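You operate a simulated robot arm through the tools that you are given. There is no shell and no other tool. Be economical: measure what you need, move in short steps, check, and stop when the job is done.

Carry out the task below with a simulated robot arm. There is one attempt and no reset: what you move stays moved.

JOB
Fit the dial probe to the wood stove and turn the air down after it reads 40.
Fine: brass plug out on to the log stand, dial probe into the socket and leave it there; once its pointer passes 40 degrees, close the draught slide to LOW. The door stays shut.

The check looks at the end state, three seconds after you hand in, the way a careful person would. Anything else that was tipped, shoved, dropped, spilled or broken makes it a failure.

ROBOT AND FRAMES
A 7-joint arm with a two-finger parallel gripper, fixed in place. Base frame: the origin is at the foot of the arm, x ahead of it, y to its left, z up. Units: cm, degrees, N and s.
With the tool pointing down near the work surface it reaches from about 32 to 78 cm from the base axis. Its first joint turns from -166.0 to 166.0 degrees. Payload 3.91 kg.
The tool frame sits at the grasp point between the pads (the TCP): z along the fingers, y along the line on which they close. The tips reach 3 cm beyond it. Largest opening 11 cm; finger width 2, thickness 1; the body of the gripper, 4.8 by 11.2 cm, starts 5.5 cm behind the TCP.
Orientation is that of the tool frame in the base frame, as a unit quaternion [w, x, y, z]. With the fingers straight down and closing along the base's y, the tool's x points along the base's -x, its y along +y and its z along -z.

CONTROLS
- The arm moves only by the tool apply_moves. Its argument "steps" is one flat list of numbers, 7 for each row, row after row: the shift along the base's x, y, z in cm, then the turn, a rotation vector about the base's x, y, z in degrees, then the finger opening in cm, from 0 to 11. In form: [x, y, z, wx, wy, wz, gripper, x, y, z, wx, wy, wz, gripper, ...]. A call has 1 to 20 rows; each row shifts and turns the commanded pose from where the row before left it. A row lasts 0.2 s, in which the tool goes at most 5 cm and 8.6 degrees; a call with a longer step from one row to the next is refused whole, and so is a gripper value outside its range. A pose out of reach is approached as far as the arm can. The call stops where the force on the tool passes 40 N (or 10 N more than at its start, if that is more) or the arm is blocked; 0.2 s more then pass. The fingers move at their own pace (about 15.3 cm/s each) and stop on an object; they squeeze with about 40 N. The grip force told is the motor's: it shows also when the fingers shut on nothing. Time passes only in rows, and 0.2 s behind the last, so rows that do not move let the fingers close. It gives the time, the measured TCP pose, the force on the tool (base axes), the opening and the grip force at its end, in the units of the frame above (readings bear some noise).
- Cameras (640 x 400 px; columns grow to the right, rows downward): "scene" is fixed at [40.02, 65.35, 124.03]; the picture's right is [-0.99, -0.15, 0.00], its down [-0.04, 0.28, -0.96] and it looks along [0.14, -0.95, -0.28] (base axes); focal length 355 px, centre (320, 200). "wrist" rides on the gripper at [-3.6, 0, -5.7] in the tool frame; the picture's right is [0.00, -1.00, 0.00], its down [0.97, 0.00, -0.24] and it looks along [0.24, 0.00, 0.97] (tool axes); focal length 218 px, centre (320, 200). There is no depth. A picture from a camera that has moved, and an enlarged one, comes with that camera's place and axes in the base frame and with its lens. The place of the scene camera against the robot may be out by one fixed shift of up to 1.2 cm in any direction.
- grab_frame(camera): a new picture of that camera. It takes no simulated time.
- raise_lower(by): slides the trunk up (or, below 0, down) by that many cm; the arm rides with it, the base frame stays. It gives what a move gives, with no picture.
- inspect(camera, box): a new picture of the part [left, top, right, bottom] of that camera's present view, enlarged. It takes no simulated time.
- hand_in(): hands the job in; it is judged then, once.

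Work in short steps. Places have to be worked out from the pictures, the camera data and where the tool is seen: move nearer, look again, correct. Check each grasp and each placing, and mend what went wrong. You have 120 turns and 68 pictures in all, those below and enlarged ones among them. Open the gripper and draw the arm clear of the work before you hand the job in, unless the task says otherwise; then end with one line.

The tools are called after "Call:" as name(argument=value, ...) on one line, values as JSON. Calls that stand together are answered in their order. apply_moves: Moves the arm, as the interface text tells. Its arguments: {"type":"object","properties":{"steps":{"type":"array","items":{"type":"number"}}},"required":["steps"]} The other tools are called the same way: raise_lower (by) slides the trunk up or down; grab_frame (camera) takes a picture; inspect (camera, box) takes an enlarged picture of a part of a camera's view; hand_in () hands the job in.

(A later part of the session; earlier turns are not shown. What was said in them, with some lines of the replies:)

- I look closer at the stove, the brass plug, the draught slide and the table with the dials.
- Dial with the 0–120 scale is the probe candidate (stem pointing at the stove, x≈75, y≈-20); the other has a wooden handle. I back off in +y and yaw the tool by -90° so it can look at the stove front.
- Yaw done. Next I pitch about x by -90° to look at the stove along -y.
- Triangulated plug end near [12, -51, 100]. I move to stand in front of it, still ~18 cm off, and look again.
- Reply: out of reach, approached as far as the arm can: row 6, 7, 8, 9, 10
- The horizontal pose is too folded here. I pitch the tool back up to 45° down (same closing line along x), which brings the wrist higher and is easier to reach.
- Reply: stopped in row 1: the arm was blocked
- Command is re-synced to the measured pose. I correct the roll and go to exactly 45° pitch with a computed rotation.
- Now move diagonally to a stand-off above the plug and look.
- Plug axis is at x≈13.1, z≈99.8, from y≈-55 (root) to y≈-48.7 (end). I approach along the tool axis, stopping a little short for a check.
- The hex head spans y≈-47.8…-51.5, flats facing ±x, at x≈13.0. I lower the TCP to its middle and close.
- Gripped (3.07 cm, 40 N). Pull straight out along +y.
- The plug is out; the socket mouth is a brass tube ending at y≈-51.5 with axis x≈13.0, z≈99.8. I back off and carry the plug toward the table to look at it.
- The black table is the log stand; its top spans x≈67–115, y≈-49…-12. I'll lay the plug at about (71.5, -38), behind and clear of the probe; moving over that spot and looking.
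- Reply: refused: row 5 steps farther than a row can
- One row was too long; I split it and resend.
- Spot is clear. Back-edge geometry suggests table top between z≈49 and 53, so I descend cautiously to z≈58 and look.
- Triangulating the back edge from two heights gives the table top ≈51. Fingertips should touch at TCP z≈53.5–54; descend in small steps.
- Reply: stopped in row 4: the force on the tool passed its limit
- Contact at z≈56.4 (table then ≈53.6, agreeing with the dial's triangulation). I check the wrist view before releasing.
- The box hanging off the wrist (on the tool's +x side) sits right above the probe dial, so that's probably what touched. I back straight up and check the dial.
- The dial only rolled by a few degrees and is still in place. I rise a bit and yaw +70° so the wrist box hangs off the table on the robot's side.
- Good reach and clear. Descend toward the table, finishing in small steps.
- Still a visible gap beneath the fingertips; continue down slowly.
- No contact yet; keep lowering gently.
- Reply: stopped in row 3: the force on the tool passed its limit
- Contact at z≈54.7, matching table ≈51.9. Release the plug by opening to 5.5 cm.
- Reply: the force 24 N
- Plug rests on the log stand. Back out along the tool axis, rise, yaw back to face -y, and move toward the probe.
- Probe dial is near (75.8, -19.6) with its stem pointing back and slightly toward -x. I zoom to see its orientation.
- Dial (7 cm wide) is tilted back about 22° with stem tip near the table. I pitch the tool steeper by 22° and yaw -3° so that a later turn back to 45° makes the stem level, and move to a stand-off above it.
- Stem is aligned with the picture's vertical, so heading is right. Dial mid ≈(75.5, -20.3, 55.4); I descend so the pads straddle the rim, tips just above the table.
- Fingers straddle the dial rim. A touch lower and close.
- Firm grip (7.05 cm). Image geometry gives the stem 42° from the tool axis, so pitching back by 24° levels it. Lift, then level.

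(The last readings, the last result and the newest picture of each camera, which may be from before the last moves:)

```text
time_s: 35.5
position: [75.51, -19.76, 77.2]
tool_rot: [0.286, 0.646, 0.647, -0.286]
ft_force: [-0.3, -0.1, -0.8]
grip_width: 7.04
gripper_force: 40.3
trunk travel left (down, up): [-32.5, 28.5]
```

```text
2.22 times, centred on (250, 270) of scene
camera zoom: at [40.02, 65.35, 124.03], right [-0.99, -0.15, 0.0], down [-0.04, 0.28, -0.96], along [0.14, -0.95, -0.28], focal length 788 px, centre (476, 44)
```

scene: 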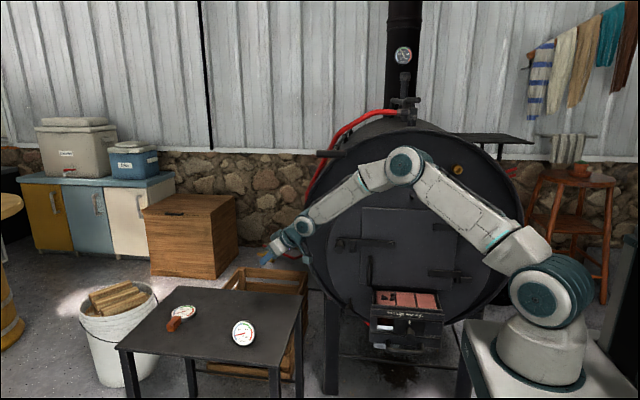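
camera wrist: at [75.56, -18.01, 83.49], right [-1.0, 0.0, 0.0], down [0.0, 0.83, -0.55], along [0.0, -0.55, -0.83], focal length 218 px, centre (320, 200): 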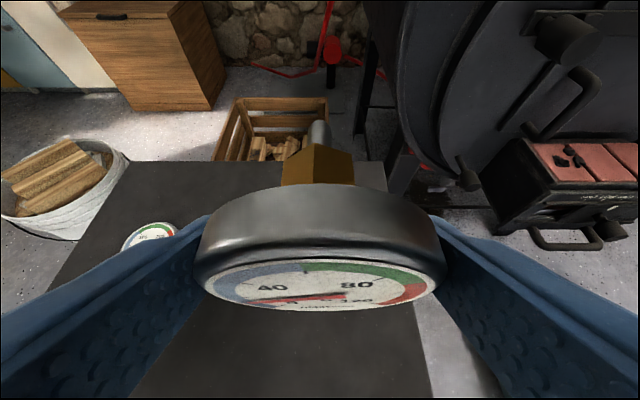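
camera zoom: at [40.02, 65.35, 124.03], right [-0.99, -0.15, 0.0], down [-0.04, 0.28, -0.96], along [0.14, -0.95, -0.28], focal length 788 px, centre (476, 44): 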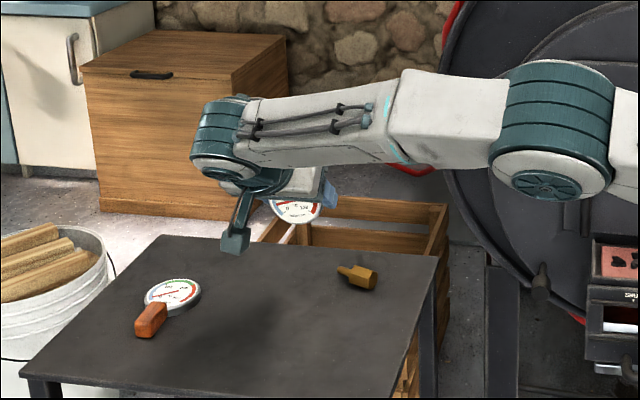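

Probe is level. Carry it to a stand-off in front of the socket by the route used before.

Call:
apply_moves(steps=[-4, 0, 1.6, 0, 0, 0, 5.5, -4, 0, 1.6, 0, 0, 0, 5.5, -4, 0, 1.6, 0, 0, 0, 5.5, -4, 0, 1.6, 0, 0, 0, 5.5, -4, 0, 1.6, 0, 0, 0, 5.5, -4, 0, 1.6, 0, 0, 0, 5.5, -4, 0, 1.6, 0, 0, 0, 5.5, -4, 0, 1.6, 0, 0, 0, 5.5, -3.8, -2, 1.6, 0, 0, 0, 5.5, -3.8, -2, 1.6, 0, 0, 0, 5.5, -3.8, -2, 1.6, 0, 0, 0, 5.5, -3.8, -2, 1.6, 0, 0, 0, 5.5, -3.8, -2, 1.6, 0, 0, 0, 5.5, -3.8, -2, 1.6, 0, 0, 0, 5.5, -3.8, -2, 1.6, 0, 0, 0, 5.5, -3.8, -2, 1.6, 0, 0, 0, 5.5])

Call:
grab_frame(camera="wrist")

```text
time_s: 38.9
position: [13.06, -36.24, 102.55]
tool_rot: [0.284, 0.648, 0.646, -0.286]
ft_force: [0.1, 0.6, -0.6]
grip_width: 7.05
gripper_force: 39.9
trunk travel left (down, up): [-32.5, 28.5]
```

```text
26 pictures are left
camera wrist: at [13.07, -34.49, 108.95], right [-1.0, 0.0, 0.0], down [0.0, 0.83, -0.55], along [0.0, -0.55, -0.83], focal length 218 px, centre (320, 200)
```

wrist: 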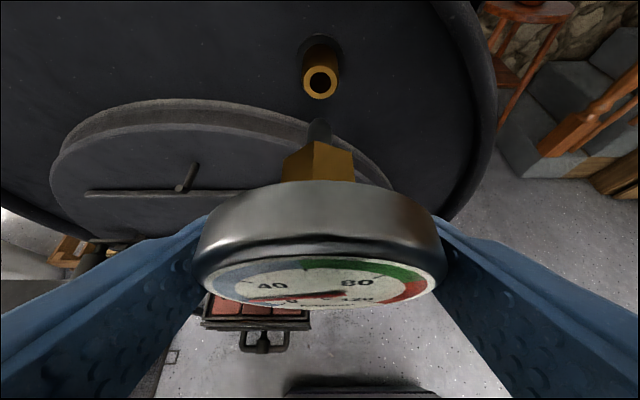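

Socket mouth sits dead ahead in x (13.07), z≈99.6±0.5. I move so the stem tip is about 1 cm short of the mouth, and compare directly.

Call:
apply_moves(steps=[0, -1.5, -1, 0, 0, 0, 5.5, 0, -1.5, -1, 0, 0, 0, 5.5, 0, -1.5, -0.6, 0, 0, 0, 5.5, 0, -1.3, 0, 0, 0, 0, 5.5, 0, -1, 0, 0, 0, 0, 5.5])

Call:
inspect(camera="wrist", box=[260, 60, 380, 200])

Call:
inspect(camera="scene", box=[390, 100, 540, 210])

```text
time_s: 40.1
position: [12.97, -42.55, 100.2]
tool_rot: [0.285, 0.647, 0.648, -0.285]
ft_force: [-0.6, 0.0, -1.1]
grip_width: 7.04
gripper_force: 39.9
trunk travel left (down, up): [-32.5, 28.5]
```

```text
2.86 times, centred on (320, 130) of wrist
camera zoom: at [12.98, -40.87, 106.54], right [-1.0, 0.0, 0.0], down [0.0, 0.83, -0.55], along [0.0, -0.55, -0.83], focal length 624 px, centre (320, 400)
```

zoom: 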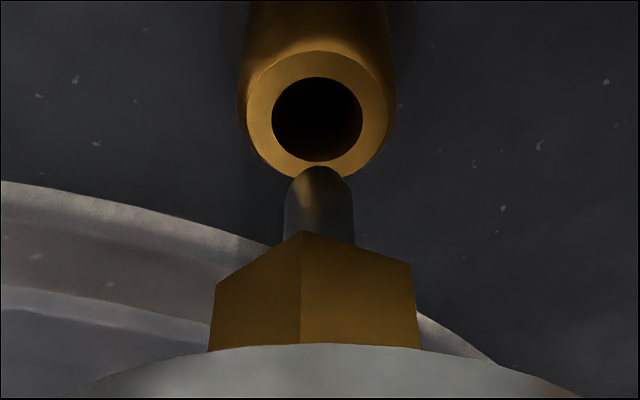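

```text
3.64 times, centred on (465, 155) of scene
camera zoom: at [40.02, 65.35, 124.03], right [-0.99, -0.15, 0.0], down [-0.04, 0.28, -0.96], along [0.14, -0.95, -0.28], focal length 1290 px, centre (-207, 364)
```

zoom: 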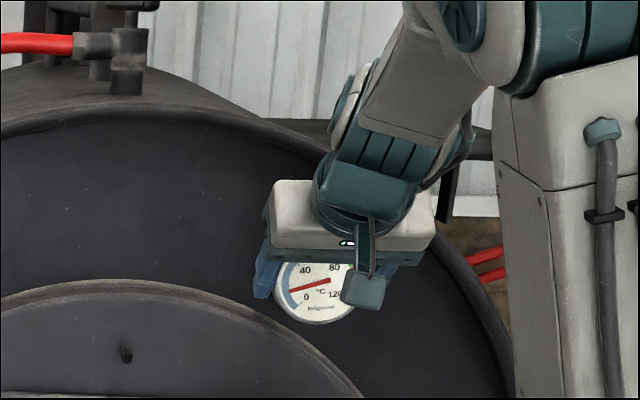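

Stem (≈1.05 cm) is centred on the hole (≈1.7 cm) in x; it appears ≈0.2 cm high. Lower 0.2 and move up to the mouth, then check again.

Call:
apply_moves(steps=[0.05, -0.5, -0.2, 0, 0, 0, 5.5, 0, -0.6, 0, 0, 0, 0, 5.5, 0, -0.4, 0, 0, 0, 0, 5.5])

Call:
inspect(camera="wrist", box=[260, 60, 380, 200])

```text
time_s: 40.9
position: [12.92, -43.82, 100.02]
tool_rot: [0.284, 0.647, 0.648, -0.285]
ft_force: [-0.5, 19.4, -0.3]
grip_width: 7.01
gripper_force: 39.7
trunk travel left (down, up): [-32.5, 28.5]
```

```text
2.86 times, centred on (320, 130) of wrist
camera zoom: at [12.99, -42.15, 106.31], right [-1.0, 0.0, 0.0], down [0.0, 0.83, -0.55], along [0.0, -0.55, -0.83], focal length 624 px, centre (320, 400)
```

zoom: 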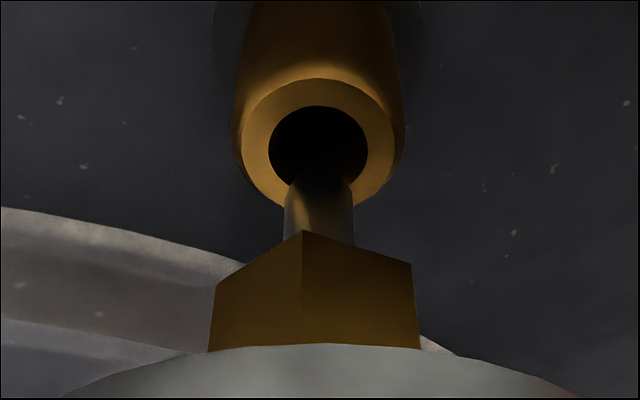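

The stem touches the lower rim: it's about 0.8 cm too low at the mouth. Back off 0.8, raise 0.8 and compare again.

Call:
apply_moves(steps=[0, 0.4, 0, 0, 0, 0, 5.5, 0, 0.4, 0.3, 0, 0, 0, 5.5, 0, 0, 0.5, 0, 0, 0, 5.5, 0, 0, 0, 0, 0, 0, 5.5])

Call:
inspect(camera="wrist", box=[260, 60, 380, 200])

```text
time_s: 41.9
position: [12.99, -43.44, 100.74]
tool_rot: [0.284, 0.648, 0.647, -0.285]
ft_force: [0.2, 0.8, -0.7]
grip_width: 7.04
gripper_force: 39.8
trunk travel left (down, up): [-32.5, 28.5]
```

```text
2.86 times, centred on (320, 130) of wrist
camera zoom: at [13.02, -41.68, 107.1], right [-1.0, 0.0, 0.0], down [0.0, 0.83, -0.55], along [0.0, -0.55, -0.83], focal length 624 px, centre (320, 400)
```

zoom: 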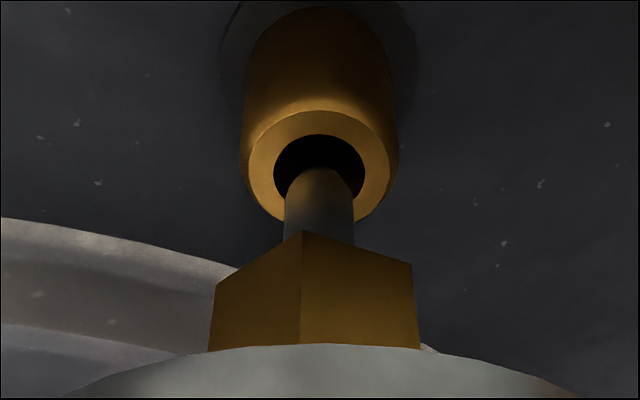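

Nearly concentric now (≈0.1 cm more up). Advance gently into the hole.

Call:
apply_moves(steps=[0, 0, 0.12, 0, 0, 0, 5.5, 0, -0.5, 0, 0, 0, 0, 5.5, 0, -0.5, 0, 0, 0, 0, 5.5, 0, -0.3, 0, 0, 0, 0, 5.5])

Call:
inspect(camera="wrist", box=[260, 60, 380, 200])

```text
time_s: 42.9
position: [12.95, -44.52, 100.8]
tool_rot: [0.284, 0.648, 0.648, -0.283]
ft_force: [-1.4, 3.7, -9.4]
grip_width: 7.04
gripper_force: 40.2
trunk travel left (down, up): [-32.5, 28.5]
```

```text
2.86 times, centred on (320, 130) of wrist
camera zoom: at [13.04, -42.91, 107.12], right [-1.0, 0.0, 0.0], down [0.0, 0.83, -0.55], along [0.0, -0.55, -0.83], focal length 624 px, centre (320, 400)
```

zoom: 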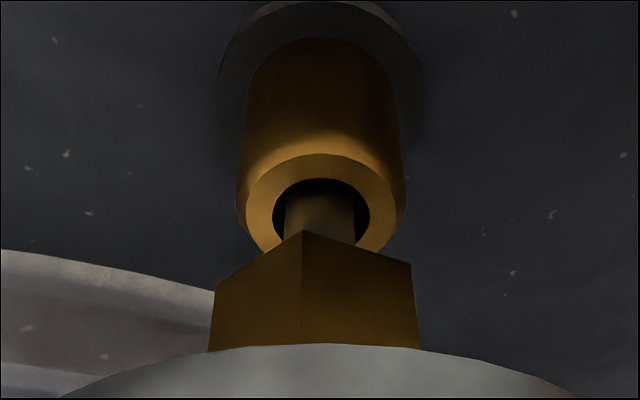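

The tip is in the hole with slight upward pressure; lower 0.15 and continue inward.

Call:
apply_moves(steps=[0, 0, -0.15, 0, 0, 0, 5.5, 0, -0.5, 0, 0, 0, 0, 5.5, 0, -0.5, 0, 0, 0, 0, 5.5])

Call:
inspect(camera="wrist", box=[260, 60, 380, 200])

```text
time_s: 43.7
position: [12.91, -45.6, 100.78]
tool_rot: [0.284, 0.647, 0.647, -0.286]
ft_force: [1.4, 0.2, -5.8]
grip_width: 7.05
gripper_force: 39.6
trunk travel left (down, up): [-32.5, 28.5]
```

```text
2.86 times, centred on (320, 130) of wrist
camera zoom: at [13.02, -43.95, 107.07], right [-1.0, 0.0, 0.0], down [0.0, 0.83, -0.55], along [0.0, -0.55, -0.83], focal length 624 px, centre (320, 400)
```

zoom: 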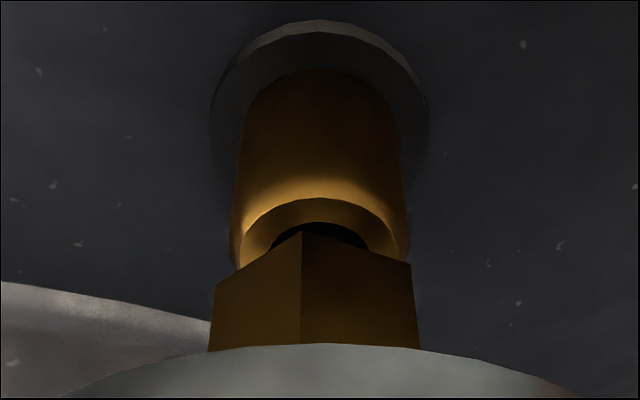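

Going in smoothly; ease down another 0.1 and continue until the hex seats.

Call:
apply_moves(steps=[0, -0.4, -0.1, 0, 0, 0, 5.5, 0, -0.4, 0, 0, 0, 0, 5.5, 0, -0.4, 0, 0, 0, 0, 5.5, 0, -0.3, 0, 0, 0, 0, 5.5])

Call:
inspect(camera="wrist", box=[260, 60, 380, 200])

```text
time_s: 44.7
position: [13.11, -46.93, 100.57]
tool_rot: [0.284, 0.647, 0.647, -0.286]
ft_force: [-1.8, 27.7, 2.8]
grip_width: 7.07
gripper_force: 39.7
trunk travel left (down, up): [-32.5, 28.5]
```

```text
2.86 times, centred on (320, 130) of wrist
camera zoom: at [13.07, -45.13, 106.98], right [-1.0, 0.0, 0.0], down [0.0, 0.83, -0.55], along [0.0, -0.55, -0.83], focal length 624 px, centre (320, 400)
```

zoom: 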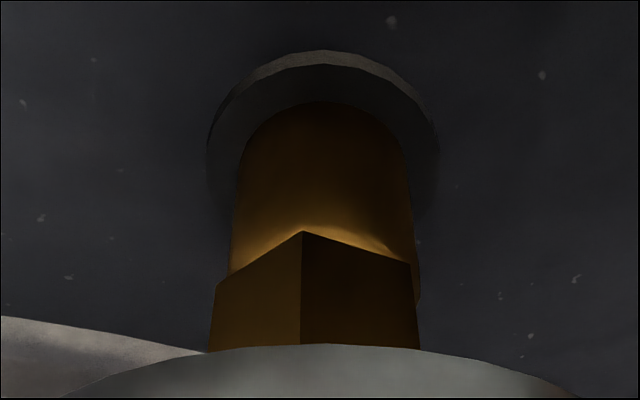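

Contact 28 N along y with hex against the mouth: seated. Release the dial and check.

Call:
apply_moves(steps=[0, 0, 0, 0, 0, 0, 7.5, 0, 0, 0, 0, 0, 0, 8.5, 0, 0, 0, 0, 0, 0, 9.5, 0, 0, 0, 0, 0, 0, 10.5])

Call:
grab_frame(camera="wrist")

```text
time_s: 45.7
position: [13.11, -47.19, 100.57]
tool_rot: [0.285, 0.646, 0.647, -0.285]
ft_force: [0.2, -0.1, -0.4]
grip_width: 10.5
gripper_force: 0.1
trunk travel left (down, up): [-32.5, 28.5]
```

```text
18 pictures are left
camera wrist: at [13.08, -45.5, 106.9], right [-1.0, 0.0, 0.0], down [0.0, 0.83, -0.55], along [0.0, -0.55, -0.83], focal length 218 px, centre (320, 200)
```

wrist: 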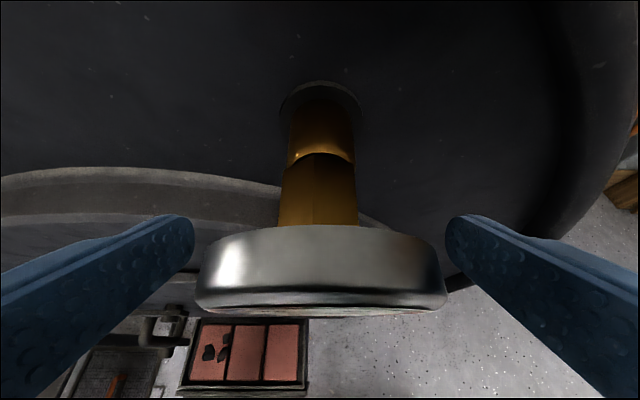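

The probe stays in the socket. Retreat along the tool axis and check the dial.

Call:
apply_moves(steps=[0, 0.8, 0.7, 0, 0, 0, 11, 0, 1.5, 1.4, 0, 0, 0, 11, 0, 2.2, 2, 0, 0, 0, 11, 0, 2.2, 2, 0, 0, 0, 11, 0, 2.2, 2, 0, 0, 0, 11, 2, 3, 0, 0, 0, 0, 11, 3, 3, 0, 0, 0, 0, 11, 4, 2, -1, 0, 0, 0, 11, 4, 2, -1, 0, 0, 0, 11])

Call:
inspect(camera="scene", box=[410, 130, 510, 200])

Call:
grab_frame(camera="wrist")

```text
time_s: 47.7
position: [26.05, -27.94, 106.93]
tool_rot: [0.284, 0.647, 0.647, -0.286]
ft_force: [0.4, 0.5, -0.1]
grip_width: 11.01
gripper_force: 0.0
trunk travel left (down, up): [-32.5, 28.5]
```

```text
5.71 times, centred on (460, 165) of scene
camera zoom: at [40.02, 65.35, 124.03], right [-0.99, -0.15, 0.0], down [-0.04, 0.28, -0.96], along [0.14, -0.95, -0.28], focal length 2027 px, centre (-480, 400)
```

zoom: 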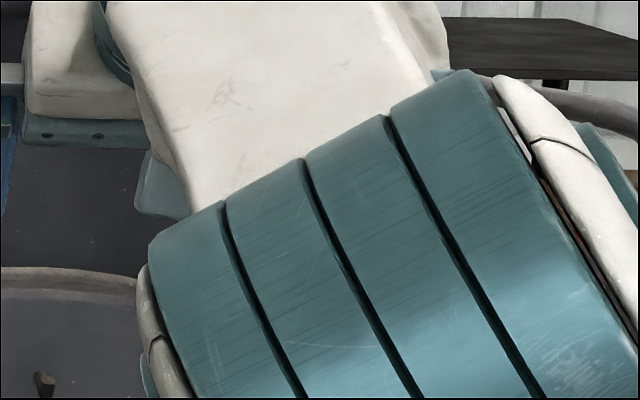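

```text
16 pictures are left
camera wrist: at [26.19, -26.28, 113.26], right [-1.0, 0.0, 0.0], down [0.0, 0.83, -0.55], along [0.0, -0.55, -0.83], focal length 218 px, centre (320, 200)
```

wrist: 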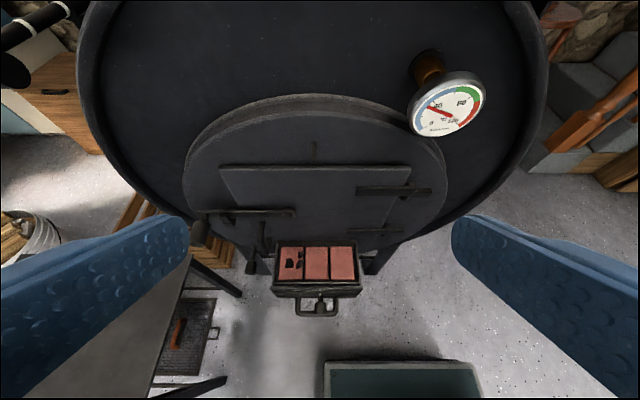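

Probe is in and its pointer is already climbing toward 40. Now I zoom on the draught slide while it warms.

Call:
inspect(camera="wrist", box=[250, 230, 390, 330])

```text
4.00 times, centred on (320, 280) of wrist
camera zoom: at [26.19, -26.28, 113.26], right [-1.0, 0.0, 0.0], down [0.0, 0.83, -0.55], along [0.0, -0.55, -0.83], focal length 873 px, centre (320, -120)
```

zoom: 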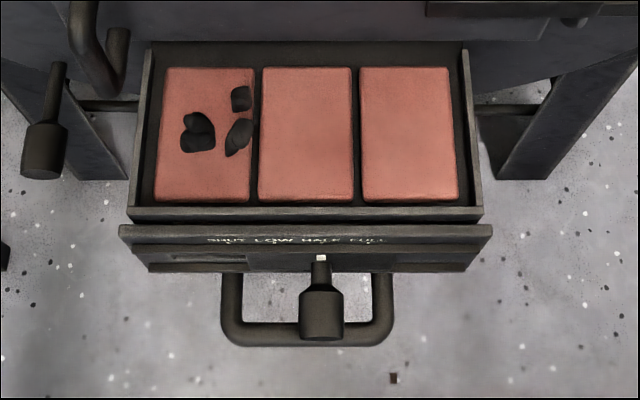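

Knob end triangulates to ≈(26.1, -33.5, 51.5), sticking out ≈3.5 cm from the slide face. I pitch to 60° down and descend in front of it to look from nearer.

Call:
apply_moves(steps=[0, 0, -2, 6, 0, 0, 11, 0, 0, -3, 6, 0, 0, 11, 0, 0, -4, 5.6, 0, 0, 11, 0, 0, -4, 0, 0, 0, 10, 0, 0, -4, 0, 0, 0, 9, 0, 0, -4, 0, 0, 0, 8, 0, 0, -4, 0, 0, 0, 8, 0, 0, -4, 0, 0, 0, 8, 0, 0, -4, 0, 0, 0, 8])

Call:
grab_frame(camera="wrist")

```text
time_s: 49.7
position: [26.63, -29.09, 74.03]
tool_rot: [0.182, 0.683, 0.683, -0.183]
ft_force: [-0.2, -0.2, 1.8]
grip_width: 8.01
gripper_force: 0.0
out of reach, approached as far as the arm can: row 9
trunk travel left (down, up): [-32.5, 28.5]
```

```text
14 pictures are left
camera wrist: at [26.69, -29.42, 80.55], right [-1.0, 0.0, 0.0], down [0.0, 0.96, -0.28], along [0.0, -0.28, -0.96], focal length 218 px, centre (320, 200)
```

wrist: 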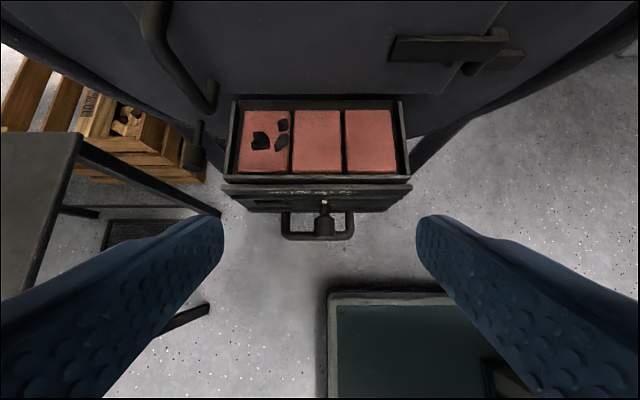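

Consistent knob position, but the arm is folded too far; I lower the trunk by 14 cm instead so the arm can unfold.

Call:
raise_lower(by=-14)

Call:
grab_frame(camera="wrist")

```text
time_s: 51.3
position: [26.67, -29.15, 59.92]
tool_rot: [0.181, 0.683, 0.683, -0.183]
ft_force: [0.0, -0.3, 0.2]
grip_width: 7.99
gripper_force: 0.1
trunk travel left (down, up): [-18.5, 42.5]
```

```text
13 pictures are left
camera wrist: at [26.73, -29.4, 66.52], right [-1.0, 0.0, 0.0], down [0.0, 0.96, -0.27], along [0.0, -0.27, -0.96], focal length 218 px, centre (320, 200)
```

wrist: 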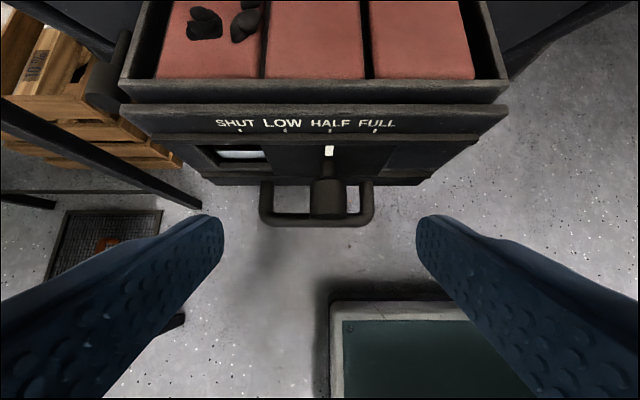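

Now clear view: marker is at HALF; LOW is one tick (+x) away. Narrow the fingers and approach the knob part way along the tool axis, then re-measure.

Call:
apply_moves(steps=[-0.2, -0.9, -1.6, 0, 0, 0, 6, -0.1, -0.9, -1.6, 0, 0, 0, 5.5, 0, -0.9, -1.6, 0, 0, 0, 5.5, 0, 0, 0, 0, 0, 0, 5.5])

Call:
grab_frame(camera="wrist")

```text
time_s: 52.3
position: [26.4, -31.92, 55.06]
tool_rot: [0.18, 0.684, 0.683, -0.182]
ft_force: [-0.5, -0.3, 0.5]
grip_width: 5.52
gripper_force: 0.1
trunk travel left (down, up): [-18.5, 42.5]
```

```text
12 pictures are left
camera wrist: at [26.49, -32.14, 61.56], right [-1.0, 0.0, 0.0], down [0.0, 0.96, -0.27], along [0.0, -0.27, -0.96], focal length 218 px, centre (320, 200)
```

wrist: 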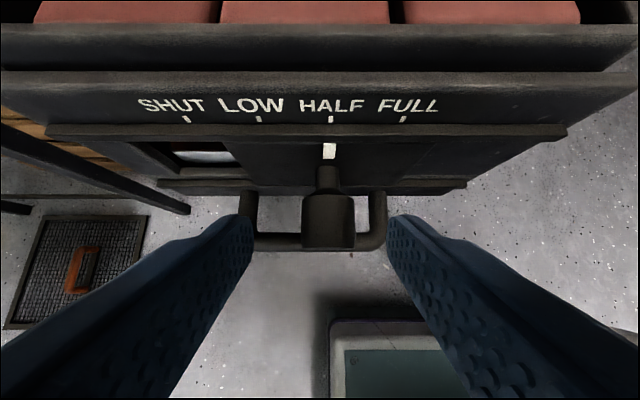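

Knob head centre ≈(26.1, -33.9, 51.5), diameter 2.4; tick spacing ≈2.95 cm. Move in and close gently.

Call:
apply_moves(steps=[-0.3, -0.6, -1.3, 0, 0, 0, 5.5, 0, -0.7, -1.4, 0, 0, 0, 5.5, 0, 0, 0, 0, 0, 0, 3.5, 0, 0, 0, 0, 0, 0, 1.8, 0, 0, 0, 0, 0, 0, 1.8])

Call:
grab_frame(camera="wrist")

```text
time_s: 53.5
position: [26.0, -33.19, 52.4]
tool_rot: [0.182, 0.683, 0.683, -0.183]
ft_force: [0.3, 0.2, 2.0]
grip_width: 2.94
gripper_force: 44.7
trunk travel left (down, up): [-18.5, 42.5]
```

```text
11 pictures are left
camera wrist: at [26.11, -33.47, 59.03], right [-1.0, 0.0, 0.0], down [0.0, 0.96, -0.28], along [0.0, -0.28, -0.96], focal length 218 px, centre (320, 200)
```

wrist: 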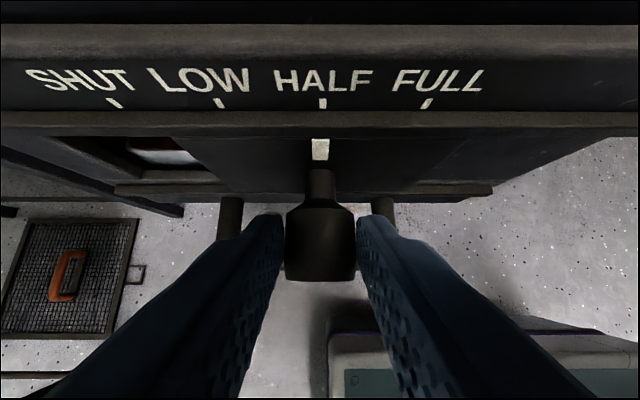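

Knob is gripped. Before moving it I check the probe's reading.

Call:
inspect(camera="scene", box=[410, 130, 510, 200])

```text
5.71 times, centred on (460, 165) of scene
camera zoom: at [40.02, 65.35, 124.03], right [-0.99, -0.15, 0.0], down [-0.04, 0.28, -0.96], along [0.14, -0.95, -0.28], focal length 2027 px, centre (-480, 400)
```

zoom: 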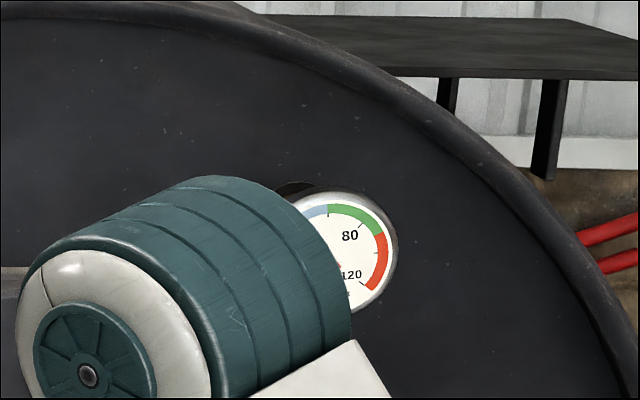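

The elbow hides the pointer; it's not yet past 60. I hold still 3 s and look again.

Call:
apply_moves(steps=[0, 0, 0, 0, 0, 0, 1.8, 0, 0, 0, 0, 0, 0, 1.8, 0, 0, 0, 0, 0, 0, 1.8, 0, 0, 0, 0, 0, 0, 1.8, 0, 0, 0, 0, 0, 0, 1.8, 0, 0, 0, 0, 0, 0, 1.8, 0, 0, 0, 0, 0, 0, 1.8, 0, 0, 0, 0, 0, 0, 1.8, 0, 0, 0, 0, 0, 0, 1.8, 0, 0, 0, 0, 0, 0, 1.8, 0, 0, 0, 0, 0, 0, 1.8, 0, 0, 0, 0, 0, 0, 1.8, 0, 0, 0, 0, 0, 0, 1.8, 0, 0, 0, 0, 0, 0, 1.8])

Call:
inspect(camera="scene", box=[445, 155, 485, 190])

```text
time_s: 56.5
position: [26.1, -33.13, 52.38]
tool_rot: [0.181, 0.683, 0.683, -0.184]
ft_force: [-0.6, -0.6, 5.0]
grip_width: 2.93
gripper_force: 44.8
trunk travel left (down, up): [-18.5, 42.5]
```

```text
11.43 times, centred on (465, 172) of scene
camera zoom: at [40.02, 65.35, 124.03], right [-0.99, -0.15, 0.0], down [-0.04, 0.28, -0.96], along [0.14, -0.95, -0.28], focal length 4054 px, centre (-1337, 514)
```

zoom: 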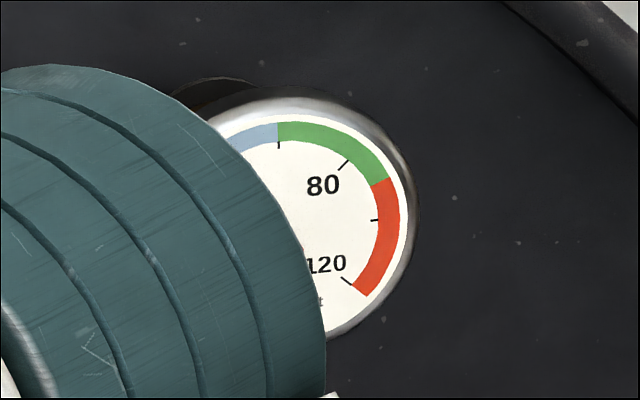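

The pointer has risen but is hidden. I release the knob, back out and swing toward +x to uncover the dial.

Call:
apply_moves(steps=[0, 0, 0, 0, 0, 0, 4, 0, 0, 0, 0, 0, 0, 5.5, 0, 1, 1.8, 0, 0, 0, 5.5, 0, 1.5, 2.6, 0, 0, 0, 5.5, 0, 1.5, 2.6, 0, 0, 0, 5.5, 4, 0, 0, 0, 0, 0, 5.5, 4, 0, 0, 0, 0, 0, 5.5, 4, 0, 0, 0, 0, 0, 5.5, 4, 0, 0, 0, 0, 0, 5.5])

Call:
inspect(camera="scene", box=[420, 135, 500, 205])

```text
time_s: 58.5
position: [42.35, -29.69, 59.64]
tool_rot: [0.181, 0.683, 0.683, -0.183]
ft_force: [0.8, -0.8, 0.6]
grip_width: 5.53
gripper_force: 0.0
out of reach, approached as far as the arm can: row 5
trunk travel left (down, up): [-18.5, 42.5]
```

```text
5.71 times, centred on (460, 170) of scene
camera zoom: at [40.02, 65.35, 124.03], right [-0.99, -0.15, 0.0], down [-0.04, 0.28, -0.96], along [0.14, -0.95, -0.28], focal length 2027 px, centre (-480, 371)
```

zoom: 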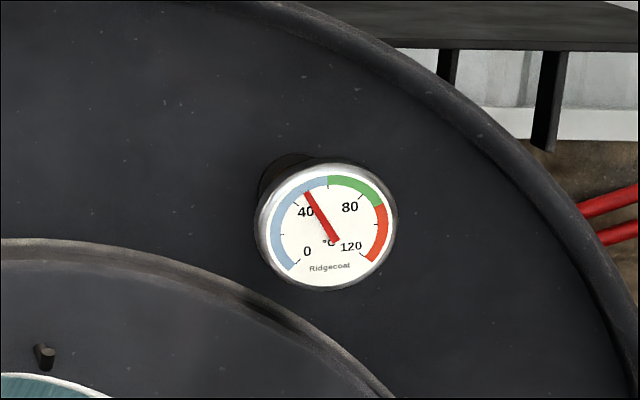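

The pointer is at ≈46, past 40, and the probe sits square in the socket. Return to the knob's stand-off.

Call:
apply_moves(steps=[-4, 0, 0, 0, 0, 0, 5.5, -4, -0.5, -0.8, 0, 0, 0, 5.5, -4, -0.5, -0.9, 0, 0, 0, 5.5, -4, -0.5, -0.9, 0, 0, 0, 5.5, 0, 0, 0, 0, 0, 0, 5.5])

Call:
grab_frame(camera="wrist")

```text
time_s: 59.7
position: [26.72, -31.03, 56.75]
tool_rot: [0.181, 0.683, 0.684, -0.183]
ft_force: [0.3, 0.2, -0.7]
grip_width: 5.51
gripper_force: 0.0
trunk travel left (down, up): [-18.5, 42.5]
```

```text
7 pictures are left
camera wrist: at [26.8, -31.25, 63.32], right [-1.0, 0.0, 0.0], down [0.0, 0.96, -0.27], along [0.0, -0.27, -0.96], focal length 218 px, centre (320, 200)
```

wrist: 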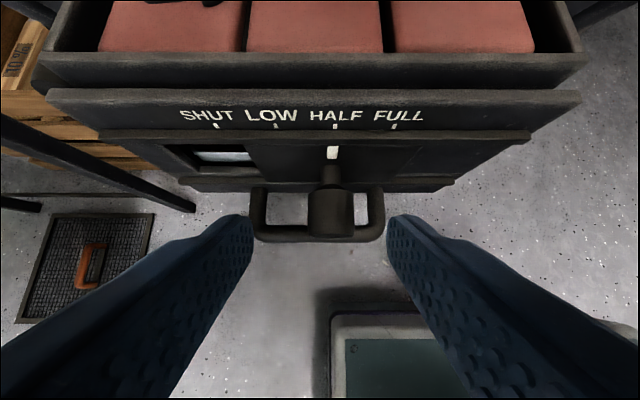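

Slide still at HALF. Go back onto the knob, grip it, and pull it +x by 1.5 cm first.

Call:
apply_moves(steps=[-0.64, -0.7, -1.4, 0, 0, 0, 5.5, 0, -0.7, -1.5, 0, 0, 0, 5.5, 0, -0.7, -1.45, 0, 0, 0, 5.5, 0, 0, 0, 0, 0, 0, 3.5, 0, 0, 0, 0, 0, 0, 1.8, 0, 0, 0, 0, 0, 0, 1.8, 0.3, 0, 0, 0, 0, 0, 1.8, 0.4, 0, 0, 0, 0, 0, 1.8, 0.4, 0, 0, 0, 0, 0, 1.8, 0.4, 0, 0, 0, 0, 0, 1.8])

```text
time_s: 61.9
position: [27.5, -33.3, 52.58]
tool_rot: [0.18, 0.683, 0.683, -0.183]
ft_force: [-1.9, -1.2, -8.2]
grip_width: 2.92
gripper_force: 44.9
trunk travel left (down, up): [-18.5, 42.5]
```

Sliding freely (x now 27.5). Continue to x≈29.0 and look.

Call:
apply_moves(steps=[0.4, 0, 0, 0, 0, 0, 1.8, 0.4, 0, 0, 0, 0, 0, 1.8, 0.4, 0, 0, 0, 0, 0, 1.8, 0.25, 0, 0, 0, 0, 0, 1.8, 0, 0, 0, 0, 0, 0, 1.8])

Call:
inspect(camera="wrist", box=[200, 50, 440, 200])

```text
time_s: 63.1
position: [28.91, -33.17, 52.53]
tool_rot: [0.181, 0.683, 0.684, -0.183]
ft_force: [0.5, 0.6, -14.9]
grip_width: 2.93
gripper_force: 44.7
trunk travel left (down, up): [-18.5, 42.5]
```

```text
2.67 times, centred on (320, 125) of wrist
camera zoom: at [29.0, -33.5, 59.12], right [-1.0, 0.0, 0.0], down [0.0, 0.96, -0.27], along [0.0, -0.27, -0.96], focal length 582 px, centre (320, 400)
```

zoom: 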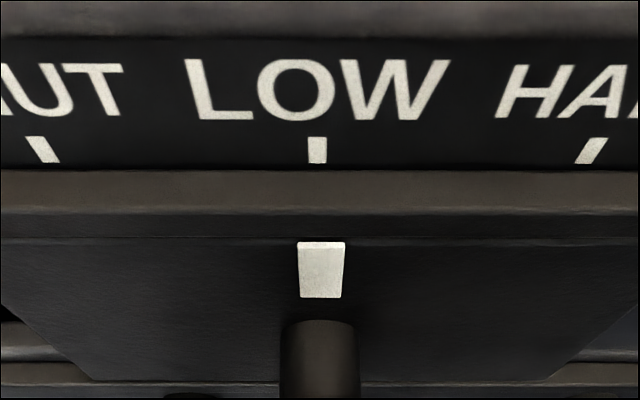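

Marker is aligned with LOW within 0.05 cm. Release and back straight out along the tool axis.

Call:
apply_moves(steps=[0, 0, 0, 0, 0, 0, 4, 0, 0, 0, 0, 0, 0, 5.5, 0, 0, 0, 0, 0, 0, 5.5, 0, 1, 1.8, 0, 0, 0, 5.5, 0, 1.5, 2.6, 0, 0, 0, 5.5, 0, 1.5, 2.6, 0, 0, 0, 5.5])

Call:
grab_frame(camera="wrist")

```text
time_s: 64.5
position: [28.9, -29.07, 59.62]
tool_rot: [0.181, 0.683, 0.684, -0.183]
ft_force: [0.7, -0.7, 1.0]
grip_width: 5.5
gripper_force: 0.1
trunk travel left (down, up): [-18.5, 42.5]
```

```text
5 pictures are left
camera wrist: at [28.88, -29.37, 66.19], right [-1.0, 0.0, 0.0], down [0.0, 0.96, -0.27], along [0.0, -0.27, -0.96], focal length 218 px, centre (320, 200)
```

wrist: 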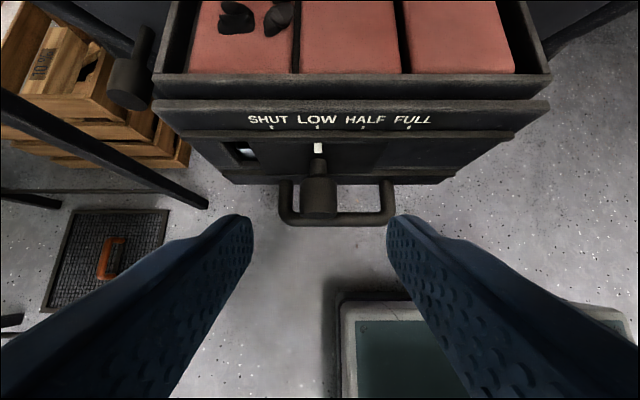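

Slide stayed at LOW. Draw the arm clear by raising and moving away from the stove, then a final scene check.

Call:
apply_moves(steps=[3, 2, 2, 0, 0, 0, 8, 3, 2, 3, 0, 0, 0, 11, 3, 2, 3, 0, 0, 0, 11, 3, 2, 3, 0, 0, 0, 11, 3, 2, 3, 0, 0, 0, 11, 0, 2, 4, 0, 0, 0, 11, 0, 2, 4, 0, 0, 0, 11, 0, 2, 4, 0, 0, 0, 11])

Call:
grab_frame(camera="scene")

Call:
inspect(camera="scene", box=[340, 140, 500, 350])

```text
time_s: 66.3
position: [43.94, -13.14, 85.87]
tool_rot: [0.181, 0.683, 0.683, -0.182]
ft_force: [0.8, -0.1, 0.6]
grip_width: 11.0
gripper_force: 0.0
trunk travel left (down, up): [-18.5, 42.5]
```

```text
4 pictures are left
```

scene: 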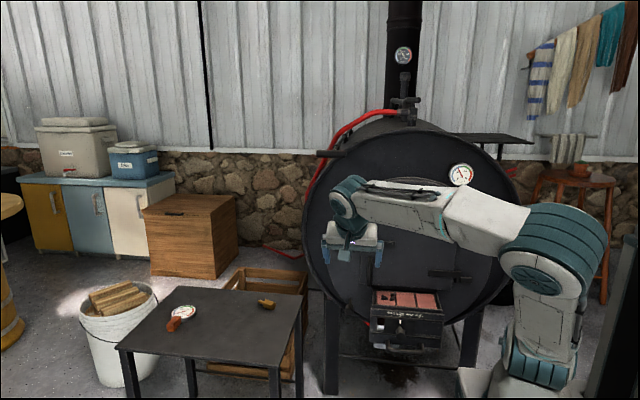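

```text
1.90 times, centred on (420, 245) of scene
camera zoom: at [40.02, 65.35, 124.03], right [-0.99, -0.15, 0.0], down [-0.04, 0.28, -0.96], along [0.14, -0.95, -0.28], focal length 676 px, centre (130, 114)
```

zoom: 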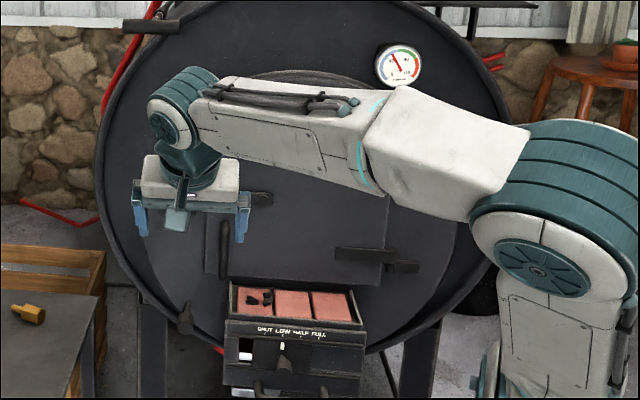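

Everything is in place: the plug is on the log stand, the probe is seated and reads above 40, the slide is at LOW and the door is shut. The arm is clear, so I hand in.

Call:
hand_in()

```text
The job is handed in.
```

The brass plug is lying on the log stand and the dial probe is seated in the socket. It read about 46 degrees before I moved the draught slide from HALF to LOW. The door stayed shut. While I was placing the plug, the arm touched the dial probe on the log stand and rolled it a few degrees; it did not tip or fall.
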